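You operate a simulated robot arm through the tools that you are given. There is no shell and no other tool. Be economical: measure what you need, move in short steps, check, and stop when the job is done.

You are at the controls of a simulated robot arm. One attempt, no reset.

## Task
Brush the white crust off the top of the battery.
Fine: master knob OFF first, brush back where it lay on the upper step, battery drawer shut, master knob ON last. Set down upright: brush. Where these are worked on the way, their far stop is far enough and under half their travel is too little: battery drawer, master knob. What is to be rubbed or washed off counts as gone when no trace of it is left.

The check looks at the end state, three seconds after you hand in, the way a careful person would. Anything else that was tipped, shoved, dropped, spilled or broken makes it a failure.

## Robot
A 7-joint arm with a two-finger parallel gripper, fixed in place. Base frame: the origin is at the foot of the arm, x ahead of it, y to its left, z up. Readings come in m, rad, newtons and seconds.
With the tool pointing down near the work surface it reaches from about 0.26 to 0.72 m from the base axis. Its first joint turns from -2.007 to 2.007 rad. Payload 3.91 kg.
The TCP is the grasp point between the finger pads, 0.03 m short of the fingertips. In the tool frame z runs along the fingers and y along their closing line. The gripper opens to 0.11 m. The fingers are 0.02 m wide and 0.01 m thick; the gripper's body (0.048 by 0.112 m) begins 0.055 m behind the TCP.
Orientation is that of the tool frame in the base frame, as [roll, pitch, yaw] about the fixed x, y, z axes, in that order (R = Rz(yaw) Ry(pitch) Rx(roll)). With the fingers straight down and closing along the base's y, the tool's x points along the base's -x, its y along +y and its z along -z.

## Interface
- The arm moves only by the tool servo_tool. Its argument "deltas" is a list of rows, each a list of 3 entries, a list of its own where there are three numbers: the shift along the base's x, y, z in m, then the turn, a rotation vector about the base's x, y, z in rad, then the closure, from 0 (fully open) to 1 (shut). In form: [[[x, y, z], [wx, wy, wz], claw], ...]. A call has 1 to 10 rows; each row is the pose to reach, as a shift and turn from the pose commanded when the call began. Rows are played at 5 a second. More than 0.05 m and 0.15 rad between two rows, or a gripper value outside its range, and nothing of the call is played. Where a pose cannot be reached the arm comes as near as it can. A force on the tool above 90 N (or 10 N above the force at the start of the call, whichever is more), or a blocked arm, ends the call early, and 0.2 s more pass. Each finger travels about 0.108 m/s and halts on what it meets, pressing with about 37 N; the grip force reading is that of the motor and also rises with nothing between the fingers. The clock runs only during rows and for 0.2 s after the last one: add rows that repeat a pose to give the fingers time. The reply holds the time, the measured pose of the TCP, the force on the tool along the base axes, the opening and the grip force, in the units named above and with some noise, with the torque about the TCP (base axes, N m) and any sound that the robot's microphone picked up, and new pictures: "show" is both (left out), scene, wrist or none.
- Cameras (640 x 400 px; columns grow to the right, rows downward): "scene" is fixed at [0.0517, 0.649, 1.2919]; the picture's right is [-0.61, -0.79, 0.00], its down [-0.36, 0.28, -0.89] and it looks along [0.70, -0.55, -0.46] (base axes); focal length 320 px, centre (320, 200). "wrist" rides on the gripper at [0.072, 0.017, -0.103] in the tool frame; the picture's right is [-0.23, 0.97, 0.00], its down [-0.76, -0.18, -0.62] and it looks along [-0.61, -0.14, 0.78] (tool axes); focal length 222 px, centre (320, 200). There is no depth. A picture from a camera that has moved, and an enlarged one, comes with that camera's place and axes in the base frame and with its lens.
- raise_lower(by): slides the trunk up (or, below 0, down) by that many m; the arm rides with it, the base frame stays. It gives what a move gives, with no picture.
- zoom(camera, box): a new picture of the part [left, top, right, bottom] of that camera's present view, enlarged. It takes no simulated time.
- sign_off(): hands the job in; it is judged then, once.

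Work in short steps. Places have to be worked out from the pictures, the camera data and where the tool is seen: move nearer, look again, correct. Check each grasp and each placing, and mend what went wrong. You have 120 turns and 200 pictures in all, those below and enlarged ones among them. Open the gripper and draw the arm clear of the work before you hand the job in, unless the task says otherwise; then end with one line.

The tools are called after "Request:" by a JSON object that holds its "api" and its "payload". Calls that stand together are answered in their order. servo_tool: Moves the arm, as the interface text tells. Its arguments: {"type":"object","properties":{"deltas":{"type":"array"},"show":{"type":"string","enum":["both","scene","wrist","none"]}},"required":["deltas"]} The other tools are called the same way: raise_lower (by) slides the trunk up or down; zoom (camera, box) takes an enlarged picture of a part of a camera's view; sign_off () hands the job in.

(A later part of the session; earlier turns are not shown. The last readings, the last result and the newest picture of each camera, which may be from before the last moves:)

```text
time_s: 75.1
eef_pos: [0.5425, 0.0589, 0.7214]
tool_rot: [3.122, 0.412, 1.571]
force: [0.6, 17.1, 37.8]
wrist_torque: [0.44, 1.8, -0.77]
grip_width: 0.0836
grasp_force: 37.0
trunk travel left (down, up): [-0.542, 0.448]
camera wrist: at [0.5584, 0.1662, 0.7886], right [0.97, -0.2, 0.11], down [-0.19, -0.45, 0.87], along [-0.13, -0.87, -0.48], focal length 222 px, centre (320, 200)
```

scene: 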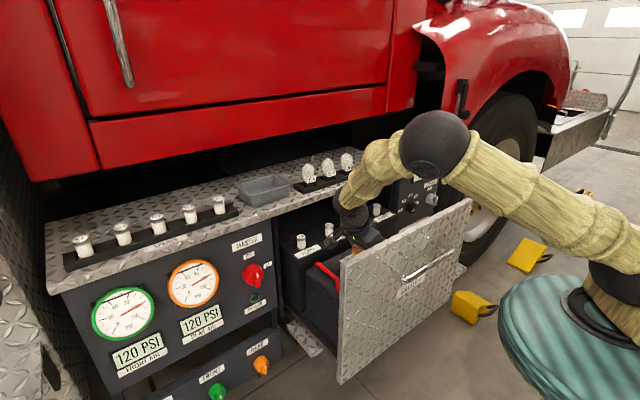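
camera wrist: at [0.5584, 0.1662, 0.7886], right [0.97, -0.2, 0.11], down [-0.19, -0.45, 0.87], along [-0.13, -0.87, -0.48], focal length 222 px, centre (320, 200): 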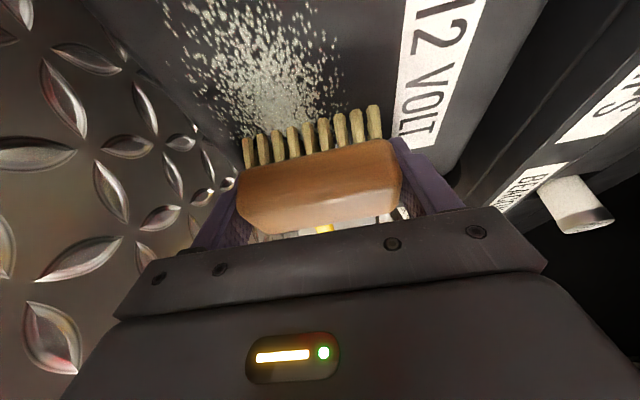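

Crust is barely changed, and the torque says only the -x end (likely that fingertip on the battery rim) carries the load. I lift to inspect how bristles and fingertips compare.

Request:
{"api": "servo_tool", "payload": {"deltas": [[[0, 0, 0.03], [0, 0, 0], 0.6], [[0, 0, 0.07], [0, 0, 0], 0.6], [[0, 0, 0.11], [0, 0, 0], 0.6], [[0, 0, 0.15], [0, 0, 0], 0.6], [[0, 0, 0.19], [0, 0, 0], 0.6]], "show": "wrist"}}

Request:
{"api": "zoom", "payload": {"camera": "scene", "box": [320, 140, 448, 250]}}

Request:
{"api": "zoom", "payload": {"camera": "wrist", "box": [190, 0, 430, 240]}}

```text
time_s: 76.3
eef_pos: [0.5422, 0.0591, 0.9121]
tool_rot: [3.127, 0.41, 1.572]
force: [0.5, -0.4, -0.2]
wrist_torque: [-0.02, -0.01, 0.01]
grip_width: 0.0837
grasp_force: 37.0
trunk travel left (down, up): [-0.542, 0.448]
camera wrist: at [0.5581, 0.1667, 0.9781], right [0.97, -0.2, 0.11], down [-0.19, -0.45, 0.87], along [-0.13, -0.87, -0.47], focal length 222 px, centre (320, 200)
```

wrist: 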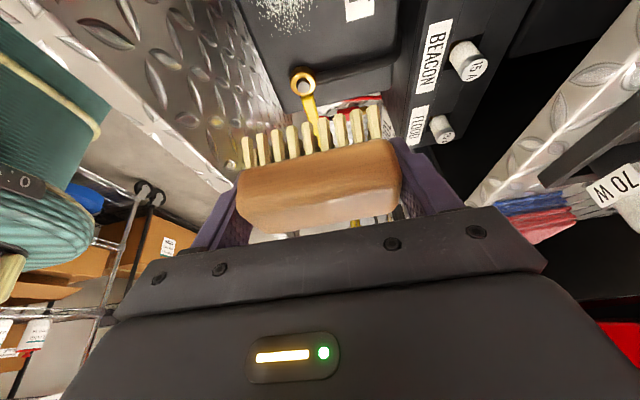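

```text
3.64 times, centred on (384, 195) of scene
camera zoom: at [0.0517, 0.649, 1.2919], right [-0.61, -0.79, 0.0], down [-0.36, 0.28, -0.89], along [0.7, -0.55, -0.46], focal length 1165 px, centre (87, 218)
```

zoom: 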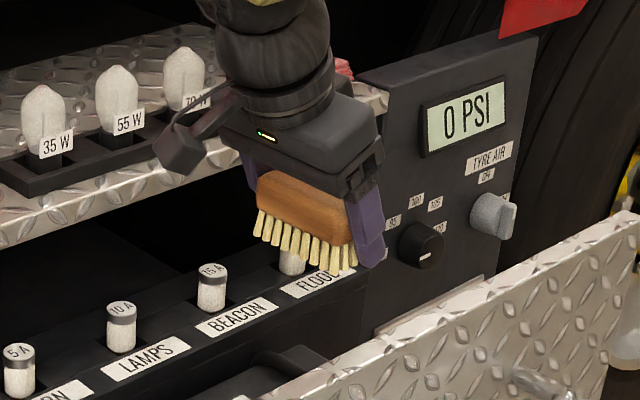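

```text
1.67 times, centred on (310, 120) of wrist
camera zoom: at [0.5581, 0.1667, 0.9781], right [0.97, -0.2, 0.11], down [-0.19, -0.45, 0.87], along [-0.13, -0.87, -0.47], focal length 370 px, centre (337, 333)
```

zoom: 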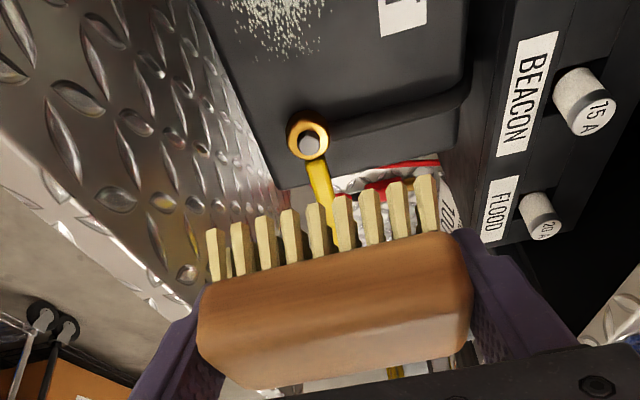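

The gripper is also rolled so the -x tip is 1.4 mm low, and tips reach nearly as deep as the bristles. Making the tool more upright tips the brush so its bristle edge leads well below the fingertips. I rotate by +0.35 about x plus the small roll fix.

Request:
{"api": "servo_tool", "payload": {"deltas": [[[0, 0.01, 0], [0.12, 0.014, 0], 0.6], [[0, 0.02, 0], [0.24, 0.014, 0], 0.6], [[0, 0.03, 0], [0.35, 0.014, 0], 0.6], [[0, 0.03, 0], [0.35, 0.014, 0], 0.6]], "show": "wrist"}}

Request:
{"api": "zoom", "payload": {"camera": "scene", "box": [320, 140, 448, 250]}}

```text
time_s: 77.3
eef_pos: [0.5445, 0.0895, 0.911]
tool_rot: [3.139, 0.062, 1.575]
force: [-0.7, 0.4, -1.2]
wrist_torque: [0.02, 0.0, -0.01]
grip_width: 0.0836
grasp_force: 36.6
trunk travel left (down, up): [-0.542, 0.448]
camera wrist: at [0.5609, 0.1682, 1.0108], right [0.97, -0.22, 0.02], down [-0.18, -0.72, 0.67], along [-0.14, -0.65, -0.74], focal length 222 px, centre (320, 200)
```

wrist: 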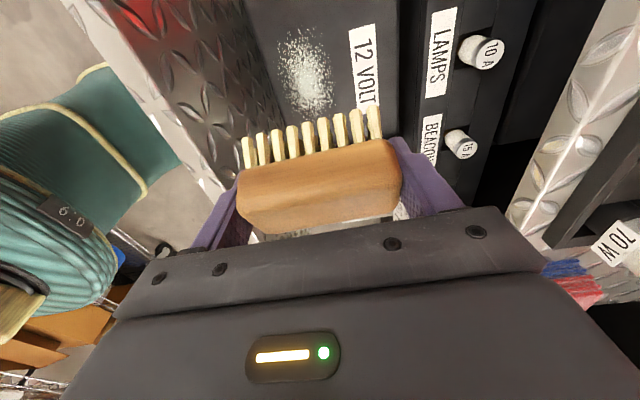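

```text
3.64 times, centred on (384, 195) of scene
camera zoom: at [0.0517, 0.649, 1.2919], right [-0.61, -0.79, 0.0], down [-0.36, 0.28, -0.89], along [0.7, -0.55, -0.46], focal length 1165 px, centre (87, 218)
```

zoom: 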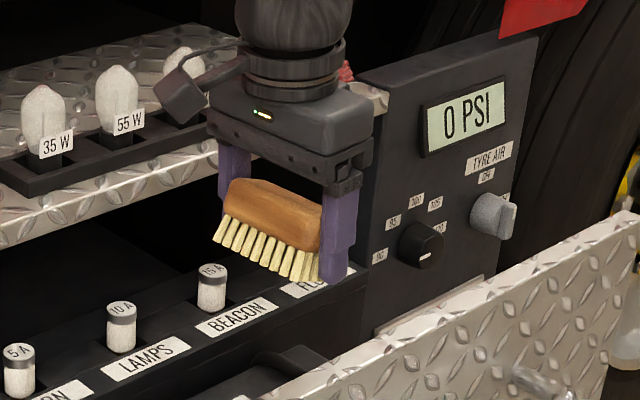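

I look closely at how the bristles sit relative to the fingertips.

Request:
{"api": "zoom", "payload": {"camera": "scene", "box": [352, 180, 400, 225]}}

Request:
{"api": "zoom", "payload": {"camera": "wrist", "box": [200, 0, 440, 240]}}

```text
8.89 times, centred on (376, 202) of scene
camera zoom: at [0.0517, 0.649, 1.2919], right [-0.61, -0.79, 0.0], down [-0.36, 0.28, -0.89], along [0.7, -0.55, -0.46], focal length 2847 px, centre (-178, 178)
```

zoom: 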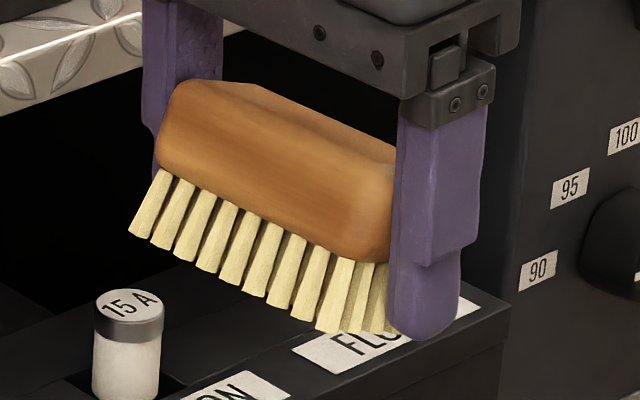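

```text
1.67 times, centred on (320, 120) of wrist
camera zoom: at [0.5609, 0.1682, 1.0108], right [0.97, -0.22, 0.02], down [-0.18, -0.72, 0.67], along [-0.14, -0.65, -0.74], focal length 370 px, centre (320, 333)
```

zoom: 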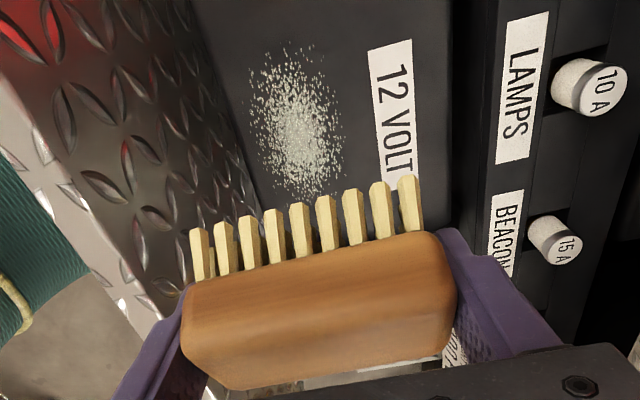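

Now the rear bristle edge hangs about 10 mm below the fingertips, the front row level with them. I descend at y≈0.09 to find contact, expected at TCP z≈0.731.

Request:
{"api": "servo_tool", "payload": {"deltas": [[[0, 0, -0.04], [0, 0, 0], 0.6], [[0, 0, -0.08], [0, 0, 0], 0.6], [[0, 0, -0.12], [0, 0, 0], 0.6], [[0, 0, -0.15], [0, 0, 0], 0.6], [[0, 0, -0.17], [0, 0, 0], 0.6]], "show": "none"}}

Request:
{"api": "servo_tool", "payload": {"deltas": [[[0, 0, -0.003], [0, 0, 0], 0.6], [[0, 0, -0.006], [0, 0, 0], 0.6], [[0, 0, -0.009], [0, 0, 0], 0.6]], "show": "wrist"}}

```text
time_s: 78.5
eef_pos: [0.5431, 0.0922, 0.7419]
tool_rot: [3.139, 0.061, 1.573]
force: [0.5, -0.4, -0.9]
wrist_torque: [-0.02, -0.03, 0.02]
grip_width: 0.0837
grasp_force: 37.5
trunk travel left (down, up): [-0.542, 0.448]
```

```text
time_s: 79.3
eef_pos: [0.5436, 0.0911, 0.7322]
tool_rot: [3.141, 0.062, 1.574]
force: [-0.1, -0.4, -0.5]
wrist_torque: [-0.03, -0.02, -0.01]
grip_width: 0.0836
grasp_force: 36.8
trunk travel left (down, up): [-0.542, 0.448]
camera wrist: at [0.5607, 0.1693, 0.8311], right [0.97, -0.22, 0.02], down [-0.18, -0.72, 0.67], along [-0.14, -0.65, -0.74], focal length 222 px, centre (320, 200)
```

wrist: 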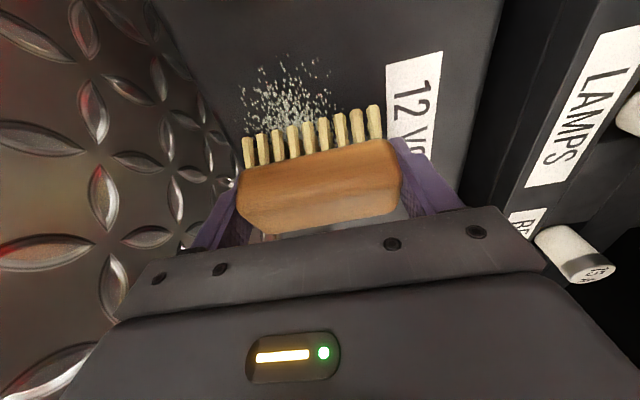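

No contact yet; continue down gently.

Request:
{"api": "servo_tool", "payload": {"deltas": [[[0, 0, -0.002], [0, 0, 0], 0.6], [[0, 0, -0.004], [0, 0, 0], 0.6], [[0, 0, -0.005], [0, 0, 0], 0.6]], "show": "none"}}

```text
time_s: 80.1
eef_pos: [0.5432, 0.0921, 0.7279]
tool_rot: [3.138, 0.061, 1.575]
force: [0.2, -0.3, -1.3]
wrist_torque: [0.01, 0.0, 0.0]
grip_width: 0.0836
grasp_force: 37.0
trunk travel left (down, up): [-0.542, 0.448]
```

Request:
{"api": "servo_tool", "payload": {"deltas": [[[0, 0, -0.002], [0, 0, 0], 0.6], [[0, 0, -0.004], [0, 0, 0], 0.6], [[0, 0, -0.005], [0, 0, 0], 0.6]], "show": "wrist"}}

```text
time_s: 80.9
eef_pos: [0.5429, 0.0907, 0.7245]
tool_rot: [3.132, 0.062, 1.574]
force: [-0.5, 0.9, 37.9]
wrist_torque: [-0.14, 0.44, 0.08]
grip_width: 0.0835
grasp_force: 37.3
trunk travel left (down, up): [-0.542, 0.448]
camera wrist: at [0.5599, 0.1685, 0.8247], right [0.97, -0.22, 0.02], down [-0.18, -0.72, 0.67], along [-0.13, -0.65, -0.75], focal length 222 px, centre (320, 200)
```

wrist: 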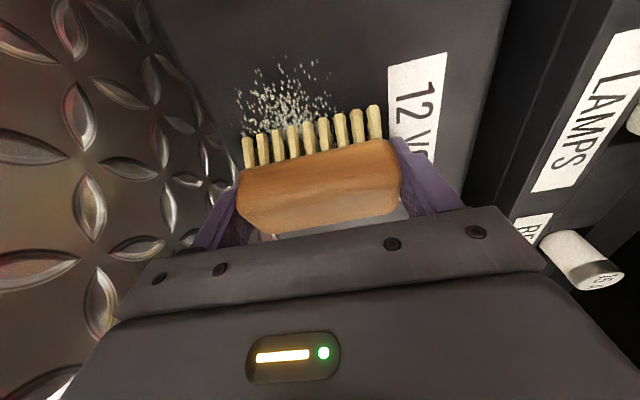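

Contact, now nearly centred. I stroke back and forth in y under this pressure and then look.

Request:
{"api": "servo_tool", "payload": {"deltas": [[[0, 0.02, 0], [0, 0, 0], 0.6], [[0, 0.04, 0], [0, 0, 0], 0.6], [[0, 0.055, 0], [0, 0, 0], 0.6], [[0, 0.035, 0], [0, 0, 0], 0.6], [[0, 0.015, 0], [0, 0, 0], 0.6], [[0, -0.005, 0], [0, 0, 0], 0.6], [[0, -0.025, 0], [0, 0, 0], 0.6], [[0, -0.035, 0], [0, 0, 0], 0.6]], "show": "wrist"}}

```text
time_s: 82.7
eef_pos: [0.5426, 0.0543, 0.7226]
tool_rot: [3.14, 0.063, 1.575]
force: [0.0, 6.8, 18.8]
wrist_torque: [0.07, -0.18, 0.0]
grip_width: 0.0834
grasp_force: 36.7
trunk travel left (down, up): [-0.542, 0.448]
camera wrist: at [0.5607, 0.1331, 0.8209], right [0.97, -0.22, 0.02], down [-0.18, -0.72, 0.67], along [-0.14, -0.65, -0.74], focal length 222 px, centre (320, 200)
```

wrist: 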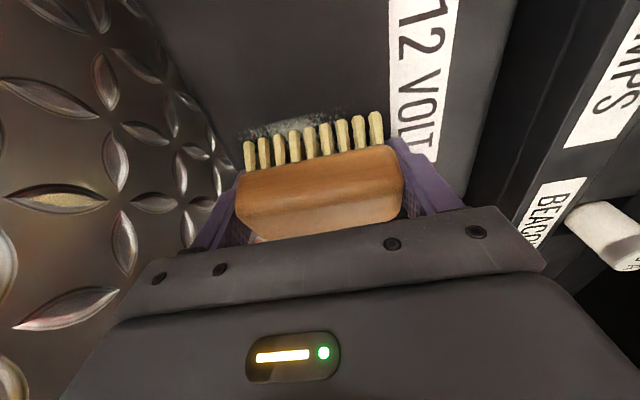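

That worked — most of the crust is gone, only a band near the bristles remains. A few more strokes over the lower part.

Request:
{"api": "servo_tool", "payload": {"deltas": [[[0, 0.015, 0], [0, 0, 0], 0.6], [[0, 0.03, -0.001], [0, 0, 0], 0.6], [[0, 0.015, -0.001], [0, 0, 0], 0.6], [[0, 0.0, -0.001], [0, 0, 0], 0.6], [[0, -0.01, -0.001], [0, 0, 0], 0.6], [[0, 0.01, -0.001], [0, 0, 0], 0.6], [[0, -0.01, -0.001], [0, 0, 0], 0.6]], "show": "none"}}

Request:
{"api": "servo_tool", "payload": {"deltas": [[[0, 0, 0.03], [0, 0, 0], 0.6], [[0, 0.0, 0.07], [0, 0, 0], 0.6], [[0, 0, 0.11], [0, 0, 0], 0.6]], "show": "wrist"}}

```text
time_s: 84.3
eef_pos: [0.5423, 0.0446, 0.7225]
tool_rot: [3.141, 0.063, 1.572]
force: [0.4, -2.5, 6.1]
wrist_torque: [-0.14, -0.24, -0.09]
grip_width: 0.0837
grasp_force: 37.1
trunk travel left (down, up): [-0.542, 0.448]
```

```text
time_s: 85.1
eef_pos: [0.5468, 0.0448, 0.832]
tool_rot: [3.138, 0.061, 1.575]
force: [0.0, -0.5, -0.9]
wrist_torque: [0.0, -0.01, 0.01]
grip_width: 0.0836
grasp_force: 36.9
trunk travel left (down, up): [-0.542, 0.448]
camera wrist: at [0.5639, 0.1226, 0.9317], right [0.97, -0.22, 0.02], down [-0.18, -0.72, 0.67], along [-0.14, -0.65, -0.74], focal length 222 px, centre (320, 200)
```

wrist: 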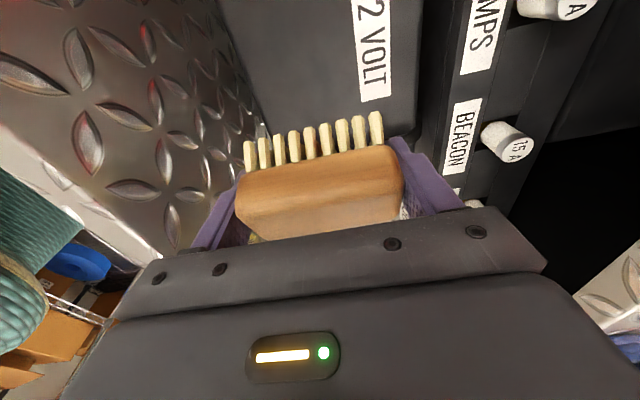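

Visible area is clean. I raise to z≈1.0 at y≈0.12 for a full view of the battery top.

Request:
{"api": "servo_tool", "payload": {"deltas": [[[0, 0.02, 0.04], [0, 0, 0], 0.6], [[0, 0.05, 0.08], [0, 0, 0], 0.6], [[0, 0.08, 0.12], [0, 0, 0], 0.6], [[0, 0.08, 0.16], [0, 0, 0], 0.6]], "show": "none"}}

Request:
{"api": "zoom", "payload": {"camera": "wrist", "box": [220, 0, 460, 160]}}

```text
time_s: 86.1
eef_pos: [0.5448, 0.1249, 0.9943]
tool_rot: [3.139, 0.065, 1.574]
force: [-0.3, 0.5, -1.3]
wrist_torque: [0.02, 0.02, 0.01]
grip_width: 0.0836
grasp_force: 37.0
trunk travel left (down, up): [-0.542, 0.448]
```

```text
2.50 times, centred on (340, 80) of wrist
camera zoom: at [0.5618, 0.2029, 1.0934], right [0.97, -0.22, 0.02], down [-0.18, -0.72, 0.67], along [-0.14, -0.66, -0.74], focal length 555 px, centre (270, 500)
```

zoom: 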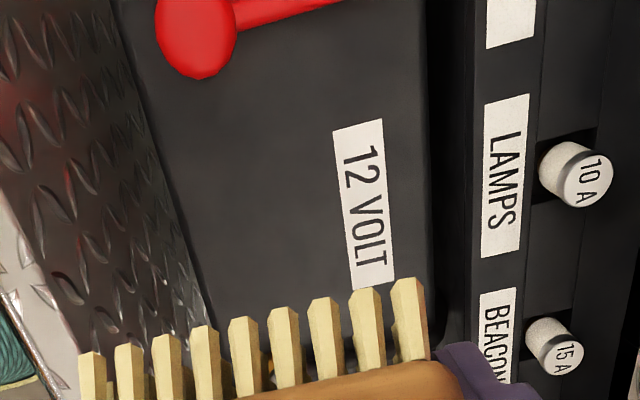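

Looks clean; I check for faint remains at higher magnification.

Request:
{"api": "zoom", "payload": {"camera": "wrist", "box": [270, 0, 370, 70]}}

Request:
{"api": "zoom", "payload": {"camera": "wrist", "box": [270, 60, 370, 130]}}

```text
5.71 times, centred on (320, 35) of wrist
camera zoom: at [0.5618, 0.2029, 1.0934], right [0.97, -0.22, 0.02], down [-0.18, -0.72, 0.67], along [-0.14, -0.66, -0.74], focal length 1269 px, centre (320, 1143)
```

zoom: 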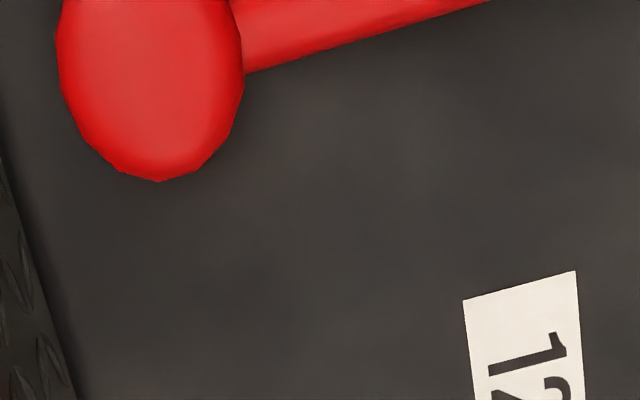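

```text
5.71 times, centred on (320, 95) of wrist
camera zoom: at [0.5618, 0.2029, 1.0934], right [0.97, -0.22, 0.02], down [-0.18, -0.72, 0.67], along [-0.14, -0.66, -0.74], focal length 1269 px, centre (320, 800)
```

zoom: 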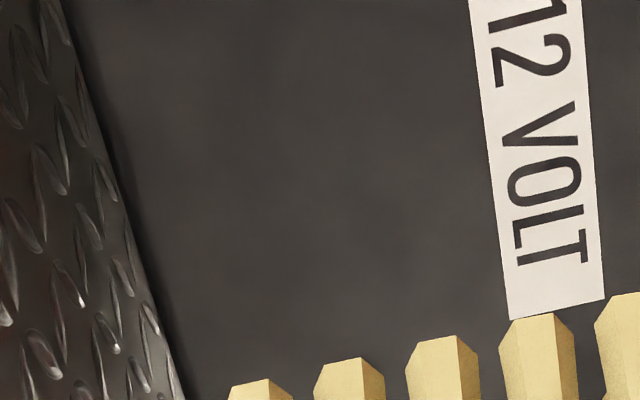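

The battery top is clean. Now the brush goes back: I raise the trunk to its pick-up height and rotate the tool back to the pick orientation.

Request:
{"api": "raise_lower", "payload": {"by": 0.2}}

Request:
{"api": "servo_tool", "payload": {"deltas": [[[0, -0.01, -0.02], [-0.12, -0.007, 0], 0.6], [[0, -0.02, -0.04], [-0.24, -0.014, 0], 0.6], [[0, -0.02, -0.06], [-0.35, -0.014, 0], 0.6], [[0, -0.02, -0.08], [-0.35, -0.014, 0], 0.6]], "show": "none"}}

Request:
{"api": "servo_tool", "payload": {"deltas": [[[0.01, -0.02, 0], [0, 0, 0.15], 0.6], [[0.02, -0.045, 0], [0, 0, 0.3], 0.6], [[0.03, -0.07, 0], [0, 0, 0.45], 0.6], [[0.045, -0.095, 0], [0, 0, 0.6], 0.6], [[0.06, -0.12, 0], [0, 0, 0.75], 0.6], [[0.08, -0.145, 0], [0, 0, 0.9], 0.6], [[0.105, -0.17, 0], [0, 0, 1.05], 0.6], [[0.135, -0.195, 0], [0, 0, 1.2], 0.6], [[0.165, -0.22, 0], [0, 0, 1.35], 0.6], [[0.195, -0.235, 0], [0, 0, 1.495], 0.6]]}}

```text
time_s: 88.3
eef_pos: [0.5445, 0.1251, 1.1942]
tool_rot: [3.14, 0.063, 1.575]
force: [-0.3, 0.0, -0.7]
wrist_torque: [-0.03, 0.0, 0.0]
grip_width: 0.0834
grasp_force: 36.7
trunk travel left (down, up): [-0.742, 0.248]
```

```text
time_s: 89.3
eef_pos: [0.5447, 0.1061, 1.1135]
tool_rot: [3.125, 0.415, 1.571]
force: [0.2, 0.2, -1.5]
wrist_torque: [-0.04, -0.02, 0.03]
grip_width: 0.0838
grasp_force: 36.9
trunk travel left (down, up): [-0.742, 0.248]
```

```text
time_s: 91.5
eef_pos: [0.7422, -0.1301, 1.1102]
tool_rot: [3.124, 0.411, 3.066]
force: [0.3, -0.5, -1.4]
wrist_torque: [0.03, 0.0, -0.01]
grip_width: 0.0834
grasp_force: 36.8
trunk travel left (down, up): [-0.742, 0.248]
camera wrist: at [0.6366, -0.1078, 1.1773], right [0.27, 0.96, 0.11], down [0.43, -0.22, 0.87], along [0.86, -0.19, -0.48], focal length 222 px, centre (320, 200)
```

scene: 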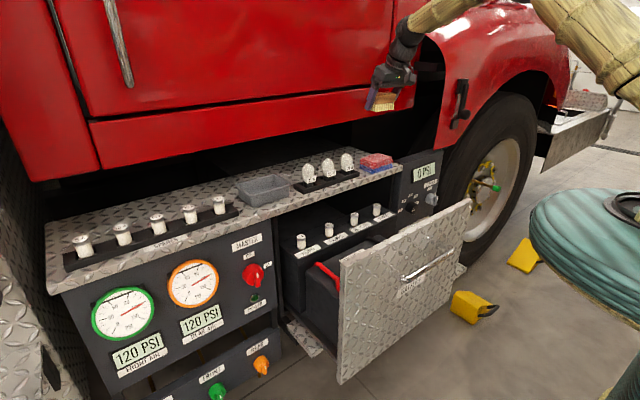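
wrist: 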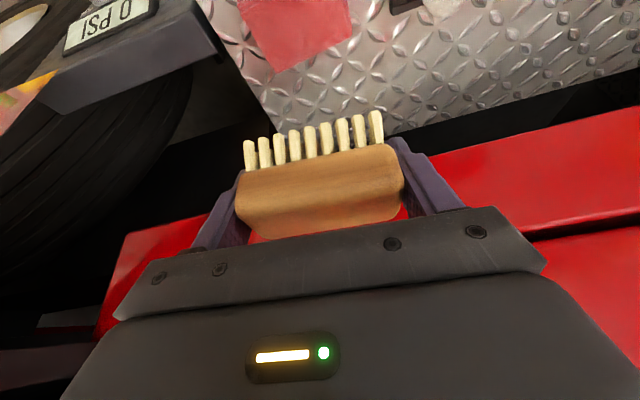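

Brush has shifted slightly in the hand (few mm up at the +y end). I move above its old spot, correcting the last yaw and a small roll.

Request:
{"api": "servo_tool", "payload": {"deltas": [[[0.03, 0, -0.01], [-0.02, 0, 0.07], 0.6], [[0.06, 0, -0.03], [-0.04, 0, 0.075], 0.6], [[0.086, 0, -0.06], [-0.04, 0, 0.075], 0.6], [[0.086, 0, -0.1], [-0.04, 0, 0.075], 0.6], [[0.086, 0, -0.14], [-0.04, 0, 0.075], 0.6], [[0.086, 0, -0.16], [-0.04, 0, 0.075], 0.6]]}}

```text
time_s: 92.9
eef_pos: [0.8265, -0.1322, 0.9526]
tool_rot: [-3.113, 0.413, -3.125]
force: [0.0, -0.9, -1.0]
wrist_torque: [0.03, -0.01, -0.02]
grip_width: 0.0836
grasp_force: 36.9
trunk travel left (down, up): [-0.742, 0.248]
camera wrist: at [0.7191, -0.1142, 1.0176], right [0.2, 0.98, 0.07], down [0.45, -0.15, 0.88], along [0.87, -0.15, -0.47], focal length 222 px, centre (320, 200)
```

scene: 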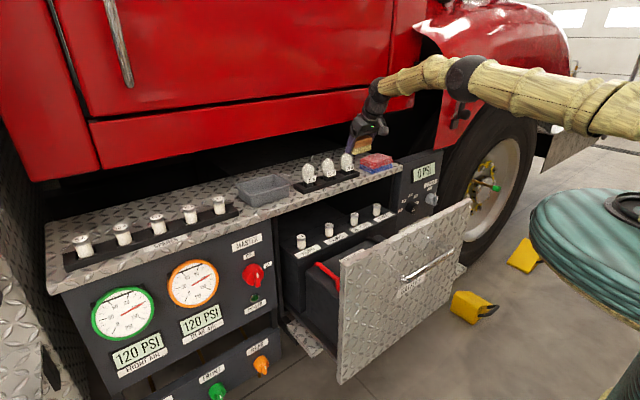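
wrist: 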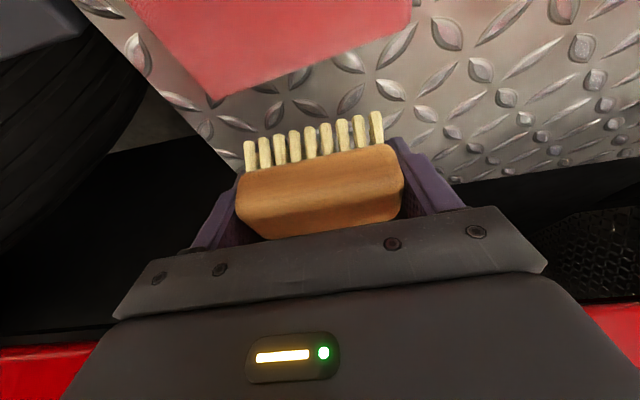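

Over the old spot, clear of the cloths. I lower to near contact.

Request:
{"api": "servo_tool", "payload": {"deltas": [[[0.001, 0.001, -0.012], [0, 0, 0], 0.6], [[0.001, 0.001, -0.022], [0, 0, 0], 0.6], [[0.001, 0.001, -0.028], [0, 0, 0], 0.6]], "show": "wrist"}}

```text
time_s: 93.7
eef_pos: [0.8277, -0.1297, 0.9252]
tool_rot: [-3.113, 0.411, -3.125]
force: [0.0, -0.6, -1.3]
wrist_torque: [-0.01, -0.02, -0.01]
grip_width: 0.0835
grasp_force: 36.6
trunk travel left (down, up): [-0.742, 0.248]
camera wrist: at [0.72, -0.1117, 0.9898], right [0.2, 0.98, 0.07], down [0.45, -0.15, 0.88], along [0.87, -0.15, -0.47], focal length 222 px, centre (320, 200)
```

wrist: 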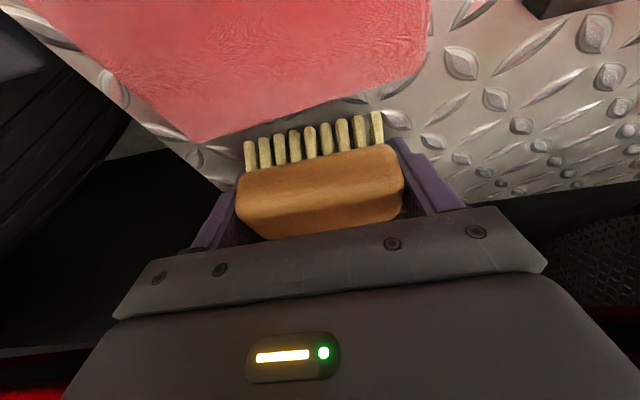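

Request:
{"api": "servo_tool", "payload": {"deltas": [[[0, 0, -0.003], [0, 0, 0], 0.6], [[0, 0, -0.005], [0, 0, 0], 0.6], [[0, 0, -0.007], [0, 0, 0], 0.6], [[0, 0, -0.007], [0, 0, 0], 0.6]], "show": "none"}}

```text
time_s: 94.7
eef_pos: [0.8276, -0.1288, 0.9195]
tool_rot: [-3.115, 0.413, -3.123]
force: [0.0, 0.3, -1.6]
wrist_torque: [-0.02, -0.01, -0.02]
grip_width: 0.0836
grasp_force: 37.0
trunk travel left (down, up): [-0.742, 0.248]
```

No contact yet at 0.9195; a few more millimetres.

Request:
{"api": "servo_tool", "payload": {"deltas": [[[0, 0, -0.002], [0, 0, 0], 0.6], [[0, 0, -0.004], [0, 0, 0], 0.6], [[0, 0, -0.004], [0, 0, 0], 0.6]], "show": "wrist"}}

```text
time_s: 95.5
eef_pos: [0.8259, -0.1295, 0.9176]
tool_rot: [-3.113, 0.417, -3.125]
force: [1.4, -3.4, 10.5]
wrist_torque: [0.44, -0.1, 0.03]
grip_width: 0.0835
grasp_force: 36.6
trunk travel left (down, up): [-0.742, 0.248]
camera wrist: at [0.7193, -0.1114, 0.9827], right [0.2, 0.98, 0.07], down [0.44, -0.15, 0.88], along [0.87, -0.15, -0.46], focal length 222 px, centre (320, 200)
```

wrist: 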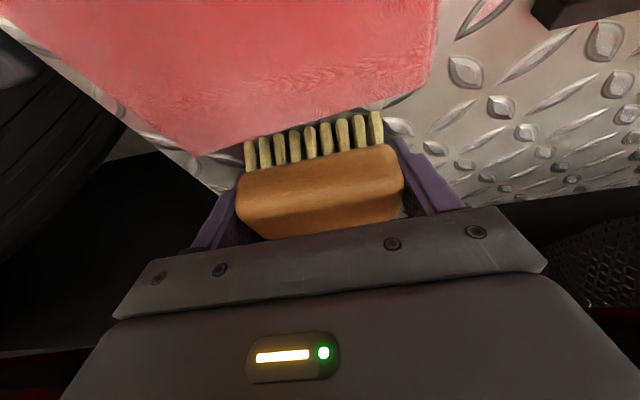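

The +y fingertip seems to touch the step. I ease up 1 mm, level the roll, and open gradually so the brush settles on its bristles.

Request:
{"api": "servo_tool", "payload": {"deltas": [[[0.001, 0, 0.001], [0.02, 0, 0], 0.6], [[0.001, 0, 0.001], [0.02, 0, 0], 0.5], [[0.001, 0, 0.001], [0.02, 0, 0], 0.2], [[0.001, 0, 0.001], [0.02, 0, 0], 0.1], [[0.001, 0, 0.001], [0.02, 0, 0], 0.0], [[0.001, 0, 0.001], [0.02, 0, 0], 0.0]], "show": "wrist"}}

```text
time_s: 96.9
eef_pos: [0.8258, -0.1285, 0.9164]
tool_rot: [-3.136, 0.414, -3.133]
force: [-6.1, -6.6, 8.5]
wrist_torque: [0.25, 0.12, 0.27]
grip_width: 0.1069
grasp_force: 0.0
trunk travel left (down, up): [-0.742, 0.248]
camera wrist: at [0.7189, -0.1133, 0.9827], right [0.2, 0.98, 0.09], down [0.45, -0.17, 0.88], along [0.87, -0.14, -0.47], focal length 222 px, centre (320, 200)
```

wrist: 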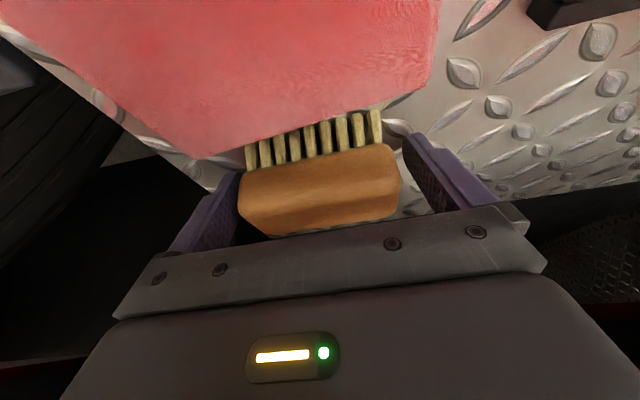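

Released, the brush stands on its bristles. I lift off slightly first, then retreat along the tool axis.

Request:
{"api": "servo_tool", "payload": {"deltas": [[[0, 0, 0.004], [0, 0, 0], 0.0], [[-0.004, 0, 0.015], [0, 0, 0], 0.0], [[-0.012, 0, 0.035], [0, 0, 0], 0.0], [[-0.025, 0, 0.065], [0, 0, 0], 0.0], [[-0.045, 0, 0.1], [0, 0, 0], 0.0], [[-0.07, 0, 0.13], [0, 0, 0], 0.0]]}}

Request:
{"api": "zoom", "payload": {"camera": "scene", "box": [320, 135, 416, 195]}}

Request:
{"api": "zoom", "payload": {"camera": "wrist", "box": [220, 20, 420, 170]}}

```text
time_s: 98.3
eef_pos: [0.7544, -0.1293, 1.0432]
tool_rot: [-3.136, 0.414, -3.131]
force: [0.1, -0.4, -0.2]
wrist_torque: [-0.02, -0.01, -0.01]
grip_width: 0.1099
grasp_force: 0.1
trunk travel left (down, up): [-0.742, 0.248]
camera wrist: at [0.6481, -0.1141, 1.1095], right [0.2, 0.98, 0.09], down [0.45, -0.17, 0.88], along [0.87, -0.14, -0.47], focal length 222 px, centre (320, 200)
```

scene: 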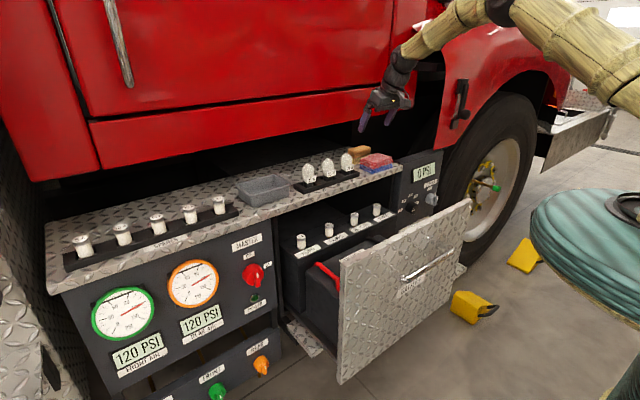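
wrist: 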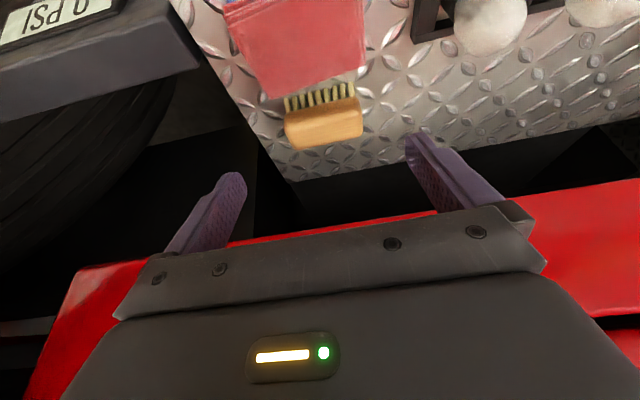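

```text
6.67 times, centred on (368, 165) of scene
camera zoom: at [0.0517, 0.649, 1.2919], right [-0.61, -0.79, 0.0], down [-0.36, 0.28, -0.89], along [0.7, -0.55, -0.46], focal length 2136 px, centre (0, 433)
```

zoom: 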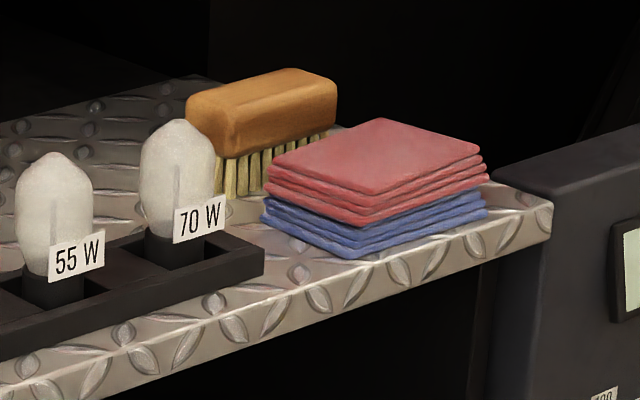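

```text
2.67 times, centred on (320, 95) of wrist
camera zoom: at [0.6481, -0.1141, 1.1095], right [0.2, 0.98, 0.09], down [0.45, -0.17, 0.88], along [0.87, -0.14, -0.47], focal length 592 px, centre (320, 480)
```

zoom: 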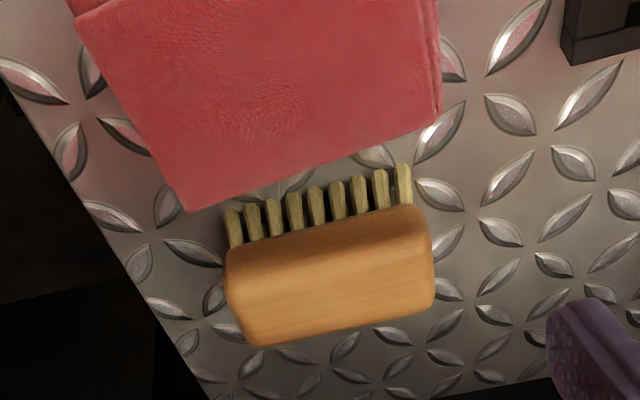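

The brush is back exactly as it lay. Next the drawer: I close the fingers and withdraw toward a spot in front of the drawer panel, lowering the trunk on the way.

Request:
{"api": "servo_tool", "payload": {"deltas": [[[-0.04, 0.01, 0.02], [0, 0, 0], 0.5], [[-0.08, 0.03, 0.04], [0, 0, 0], 1.0], [[-0.12, 0.05, 0.06], [0, 0, 0], 1.0], [[-0.16, 0.07, 0.08], [0, 0, 0], 1.0], [[-0.2, 0.09, 0.1], [0, 0, 0], 1.0], [[-0.24, 0.11, 0.12], [0, 0, 0], 1.0], [[-0.28, 0.13, 0.14], [0, 0.05, 0], 1.0], [[-0.32, 0.15, 0.15], [0, 0.1, 0], 1.0], [[-0.36, 0.17, 0.15], [0, 0.1, 0], 1.0], [[-0.385, 0.17, 0.15], [0, 0.1, 0], 1.0]]}}

```text
time_s: 100.5
eef_pos: [0.3707, 0.0388, 1.1972]
tool_rot: [-3.137, 0.314, -3.135]
force: [0.4, -0.6, -0.8]
wrist_torque: [0.01, -0.02, 0.02]
grip_width: 0.0002
grasp_force: 36.9
trunk travel left (down, up): [-0.742, 0.248]
camera wrist: at [0.2705, 0.0546, 1.2739], right [0.21, 0.98, 0.07], down [0.53, -0.17, 0.83], along [0.82, -0.14, -0.56], focal length 222 px, centre (320, 200)
```

scene: 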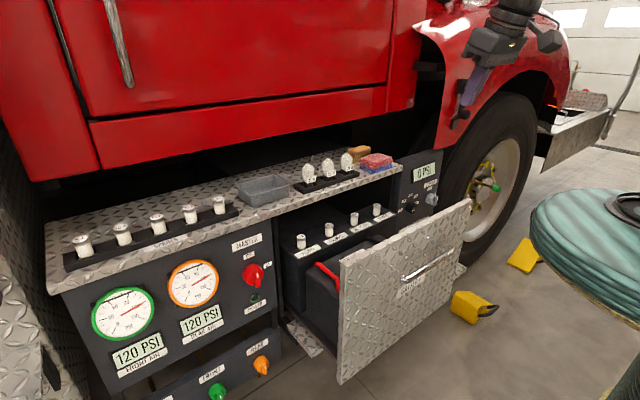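
wrist: 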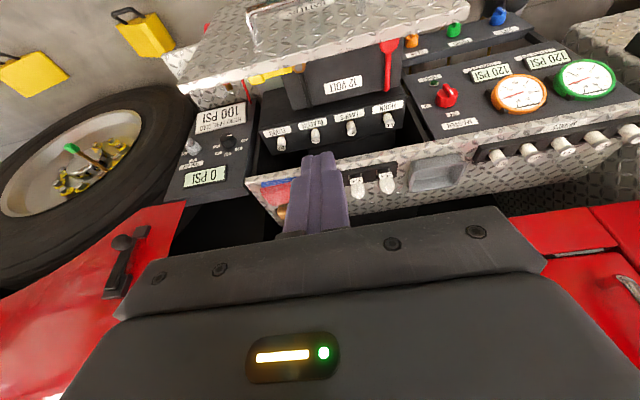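

Panel front is at x≈0.432. I lower the trunk by 0.24, which keeps the fingertips in front of the panel.

Request:
{"api": "raise_lower", "payload": {"by": -0.24}}

Request:
{"api": "servo_tool", "payload": {"deltas": [[[0, 0, -0.03], [0, 0, 0], 1.0], [[0, 0, -0.06], [0, 0, 0], 1.0], [[0, 0, -0.1], [0, 0, 0], 1.0]]}}

```text
time_s: 103.0
eef_pos: [0.3703, 0.0389, 0.9574]
tool_rot: [-3.136, 0.312, -3.134]
force: [0.3, -0.3, -0.7]
wrist_torque: [0.0, 0.0, 0.01]
grip_width: 0.0
grasp_force: 37.3
trunk travel left (down, up): [-0.502, 0.488]
```

```text
time_s: 103.8
eef_pos: [0.3735, 0.0412, 0.8567]
tool_rot: [-3.138, 0.314, -3.136]
force: [0.5, -0.8, -0.2]
wrist_torque: [0.02, -0.04, 0.0]
grip_width: 0.0
grasp_force: 37.0
trunk travel left (down, up): [-0.502, 0.488]
camera wrist: at [0.2741, 0.0566, 0.9326], right [0.21, 0.98, 0.07], down [0.53, -0.17, 0.83], along [0.82, -0.14, -0.56], focal length 222 px, centre (320, 200)
```

scene: 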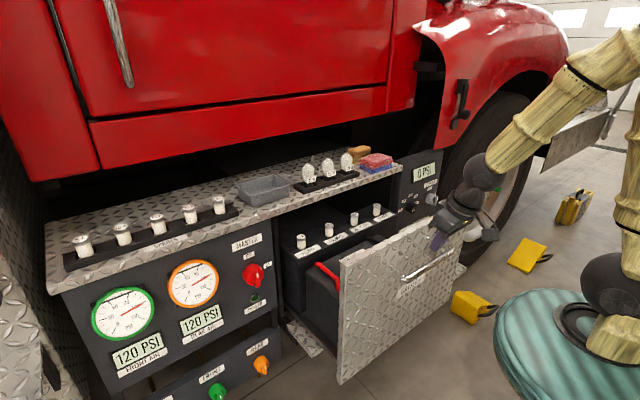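
wrist: 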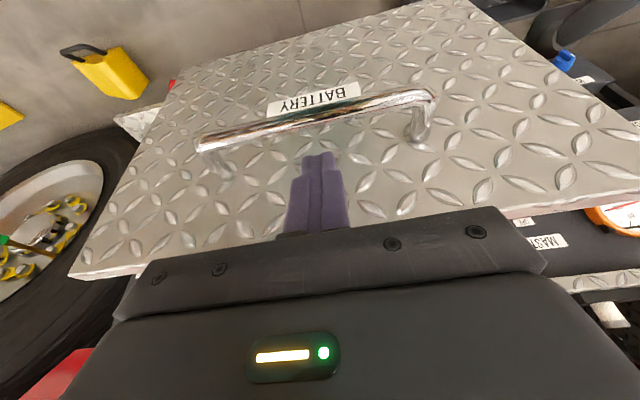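

Fingertips face the panel just above the handle. I push in +x.

Request:
{"api": "servo_tool", "payload": {"deltas": [[[0.025, 0, 0], [0, 0, 0], 1.0], [[0.045, 0, 0], [0, 0, 0], 1.0], [[0.06, 0, 0], [0, 0, 0], 1.0], [[0.08, 0, 0], [0, 0, 0], 1.0], [[0.1, 0, 0], [0, 0, 0], 1.0], [[0.12, 0, 0], [0, -0.05, 0], 1.0], [[0.14, 0, 0], [0, -0.1, 0], 1.0], [[0.16, 0, 0], [0, -0.15, 0], 1.0], [[0.18, 0, 0], [0, -0.2, 0], 1.0], [[0.2, 0, 0], [0, -0.25, 0], 1.0]]}}

```text
time_s: 106.0
eef_pos: [0.5754, 0.0379, 0.8591]
tool_rot: [-3.133, 0.567, -3.132]
force: [0.4, -0.1, 0.9]
wrist_torque: [-0.01, 0.0, -0.03]
grip_width: 0.0
grasp_force: 36.9
trunk travel left (down, up): [-0.502, 0.488]
camera wrist: at [0.4583, 0.0543, 0.9072], right [0.19, 0.98, 0.12], down [0.31, -0.17, 0.94], along [0.93, -0.14, -0.33], focal length 222 px, centre (320, 200)
```

scene: 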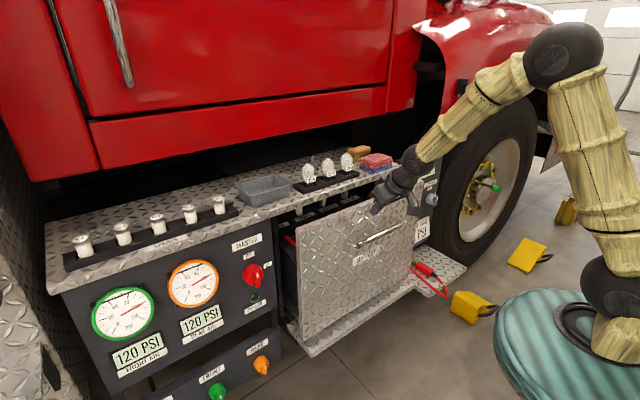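
wrist: 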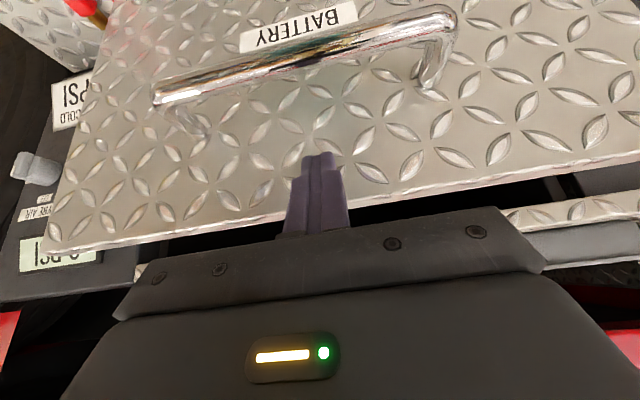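

The drawer slides in smoothly. I keep pushing until it meets its stop.

Request:
{"api": "servo_tool", "payload": {"deltas": [[[0.02, 0, 0], [0, 0, 0], 1.0], [[0.04, 0, 0], [0, 0, 0], 1.0], [[0.06, 0, 0], [0, 0, 0], 1.0], [[0.08, 0, 0], [0, 0, 0], 1.0], [[0.095, 0, 0], [0, 0, 0], 1.0], [[0.105, 0, 0], [0, 0, 0], 1.0], [[0.115, 0, 0], [0, 0, 0], 1.0]]}}

```text
time_s: 107.6
eef_pos: [0.683, 0.0386, 0.8588]
tool_rot: [-3.135, 0.559, -3.132]
force: [-27.8, 2.7, 4.8]
wrist_torque: [0.23, 0.46, 0.05]
grip_width: 0.0002
grasp_force: 37.2
trunk travel left (down, up): [-0.502, 0.488]
camera wrist: at [0.5683, 0.0548, 0.9085], right [0.19, 0.98, 0.11], down [0.32, -0.17, 0.93], along [0.93, -0.14, -0.34], focal length 222 px, centre (320, 200)
```

scene: 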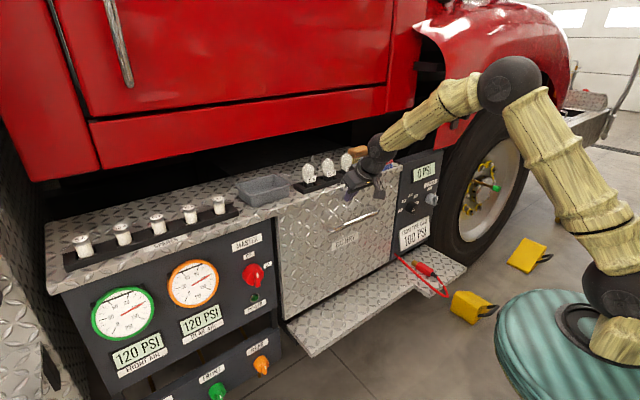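
wrist: 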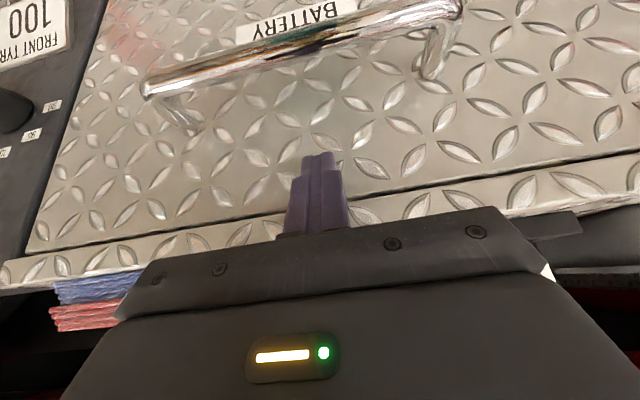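

It looks flush, with 28 N resisting. I press once more and then back away straight.

Request:
{"api": "servo_tool", "payload": {"deltas": [[[0.006, 0, 0], [0, 0, 0], 1.0], [[0.006, 0, 0], [0, 0, 0], 1.0]], "show": "none"}}

Request:
{"api": "servo_tool", "payload": {"deltas": [[[-0.02, 0, 0], [0, 0, 0], 1.0], [[-0.06, 0, 0], [0, 0, 0], 1.0], [[-0.1, 0.02, 0.02], [0, 0, 0], 1.0], [[-0.13, 0.05, 0.03], [0, 0, 0], 0.5], [[-0.15, 0.09, 0.04], [0, 0, 0], 0.2]], "show": "scene"}}

Request:
{"api": "zoom", "payload": {"camera": "scene", "box": [220, 150, 460, 340]}}

```text
time_s: 108.2
eef_pos: [0.6842, 0.0386, 0.8588]
tool_rot: [-3.134, 0.554, -3.133]
force: [-64.4, 7.0, 9.7]
wrist_torque: [0.99, 1.02, 0.09]
grip_width: 0.0
grasp_force: 37.3
trunk travel left (down, up): [-0.502, 0.488]
```

```text
time_s: 109.4
eef_pos: [0.5421, 0.1298, 0.8976]
tool_rot: [-3.133, 0.565, -3.132]
force: [0.0, -0.1, 0.0]
wrist_torque: [0.02, -0.03, 0.01]
grip_width: 0.088
grasp_force: 0.0
trunk travel left (down, up): [-0.502, 0.488]
```

scene: 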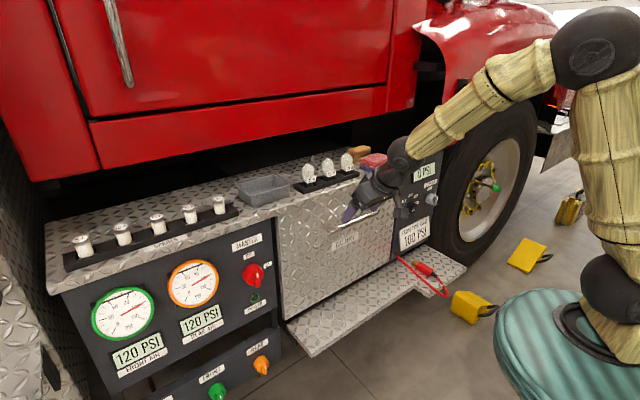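

```text
2.11 times, centred on (340, 245) of scene
camera zoom: at [0.0517, 0.649, 1.2919], right [-0.61, -0.79, 0.0], down [-0.36, 0.28, -0.89], along [0.7, -0.55, -0.46], focal length 674 px, centre (278, 105)
```

zoom: 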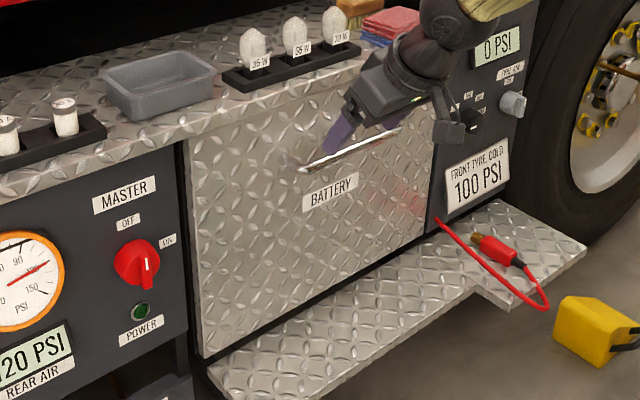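

Drawer shut flush. Now back to the knob: I tip the tool horizontal while moving to y≈0.37 and rising, ready to lower the trunk.

Request:
{"api": "servo_tool", "payload": {"deltas": [[[-0.01, 0.03, 0.02], [0, -0.1, 0], 0.2], [[-0.02, 0.06, 0.045], [0, -0.23, 0], 0.2], [[-0.02, 0.09, 0.07], [0, -0.36, 0], 0.2], [[-0.02, 0.12, 0.095], [0, -0.49, 0], 0.2], [[-0.02, 0.15, 0.12], [0, -0.62, 0], 0.2], [[-0.02, 0.18, 0.145], [0, -0.75, 0], 0.2], [[-0.02, 0.21, 0.165], [0, -0.88, 0], 0.2], [[-0.02, 0.241, 0.175], [0, -1.0, 0], 0.2], [[-0.02, 0.241, 0.175], [0, -1.0, 0], 0.2]], "show": "none"}}

Request:
{"api": "raise_lower", "payload": {"by": -0.372}}

Request:
{"api": "servo_tool", "payload": {"deltas": [[[0, 0, 0], [0, 0, 0], 0.3]]}}

```text
time_s: 111.4
eef_pos: [0.521, 0.3713, 1.0757]
tool_rot: [-2.26, 1.561, -2.261]
force: [0.5, 0.6, 1.1]
wrist_torque: [-0.01, -0.02, -0.05]
grip_width: 0.088
grasp_force: 0.0
trunk travel left (down, up): [-0.502, 0.488]
```

```text
time_s: 115.0
eef_pos: [0.5209, 0.3687, 0.7028]
tool_rot: [-2.356, 1.562, -2.357]
force: [0.3, -0.5, 0.4]
wrist_torque: [0.06, 0.01, 0.01]
grip_width: 0.0879
grasp_force: 0.1
trunk travel left (down, up): [-0.13, 0.86]
```

```text
time_s: 115.4
eef_pos: [0.5218, 0.3691, 0.7031]
tool_rot: [-2.357, 1.56, -2.361]
force: [-0.2, -0.4, 0.2]
wrist_torque: [0.01, 0.0, -0.02]
grip_width: 0.077
grasp_force: 0.1
trunk travel left (down, up): [-0.13, 0.86]
camera wrist: at [0.4182, 0.3858, 0.6313], right [0.0, 0.98, 0.22], down [-0.62, -0.17, 0.77], along [0.79, -0.14, 0.6], focal length 222 px, centre (320, 200)
```

scene: 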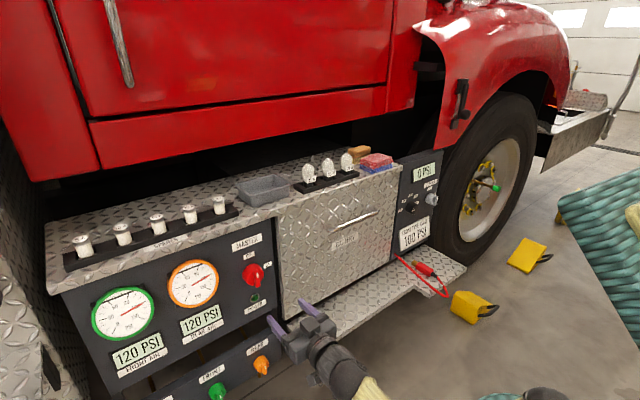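
wrist: 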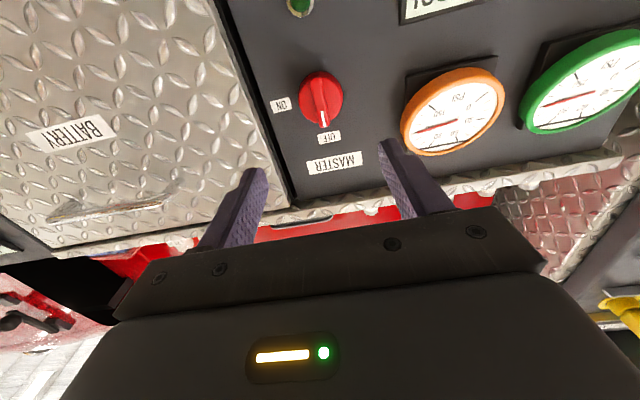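

Same approach as before: TCP target (0.669, 0.370, 0.700). I advance to x≈0.64 and check.

Request:
{"api": "servo_tool", "payload": {"deltas": [[[0.04, 0.001, -0.003], [0, 0, 0], 0.3], [[0.08, 0.001, -0.003], [0, 0, 0], 0.3], [[0.11, 0.001, -0.003], [0, 0, 0], 0.3], [[0.12, 0.001, -0.003], [0, 0, 0], 0.3]], "show": "wrist"}}

```text
time_s: 116.4
eef_pos: [0.6427, 0.3718, 0.7008]
tool_rot: [-2.375, 1.559, -2.38]
force: [0.0, 0.1, 0.2]
wrist_torque: [0.02, 0.04, 0.01]
grip_width: 0.0769
grasp_force: 0.1
trunk travel left (down, up): [-0.13, 0.86]
camera wrist: at [0.5407, 0.3877, 0.6294], right [0.0, 0.98, 0.22], down [-0.62, -0.17, 0.77], along [0.79, -0.14, 0.6], focal length 222 px, centre (320, 200)
```

wrist: 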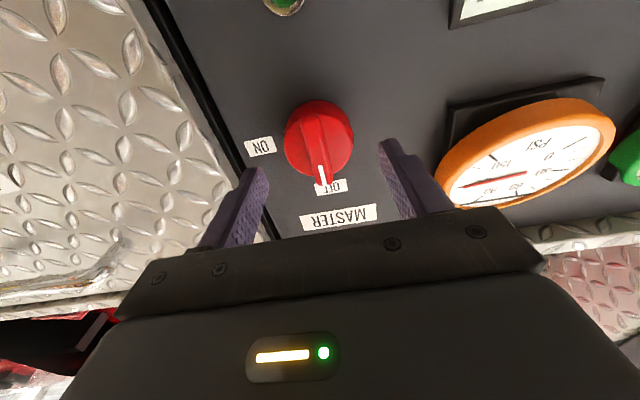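

The knob is centred. I advance the last 26 mm and clamp the disc.

Request:
{"api": "servo_tool", "payload": {"deltas": [[[0.014, -0.001, -0.0005], [0, 0, 0], 0.3], [[0.026, -0.001, -0.0005], [0, 0, 0], 0.3], [[0.026, -0.001, -0.0005], [0, 0, 0], 0.6], [[0.026, -0.001, -0.0005], [0, 0, 0], 0.9], [[0.026, -0.001, -0.0005], [0, 0, 0], 0.9]], "show": "wrist"}}

```text
time_s: 117.6
eef_pos: [0.6662, 0.3702, 0.6991]
tool_rot: [-2.315, 1.559, -2.317]
force: [5.3, 5.7, 0.7]
wrist_torque: [0.01, 0.18, 0.23]
grip_width: 0.0512
grasp_force: 44.4
trunk travel left (down, up): [-0.13, 0.86]
camera wrist: at [0.564, 0.3859, 0.6283], right [0.0, 0.98, 0.22], down [-0.62, -0.17, 0.77], along [0.79, -0.14, 0.6], focal length 222 px, centre (320, 200)
```

wrist: 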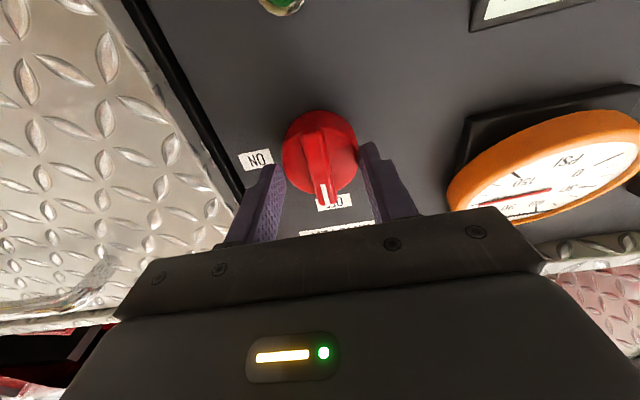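

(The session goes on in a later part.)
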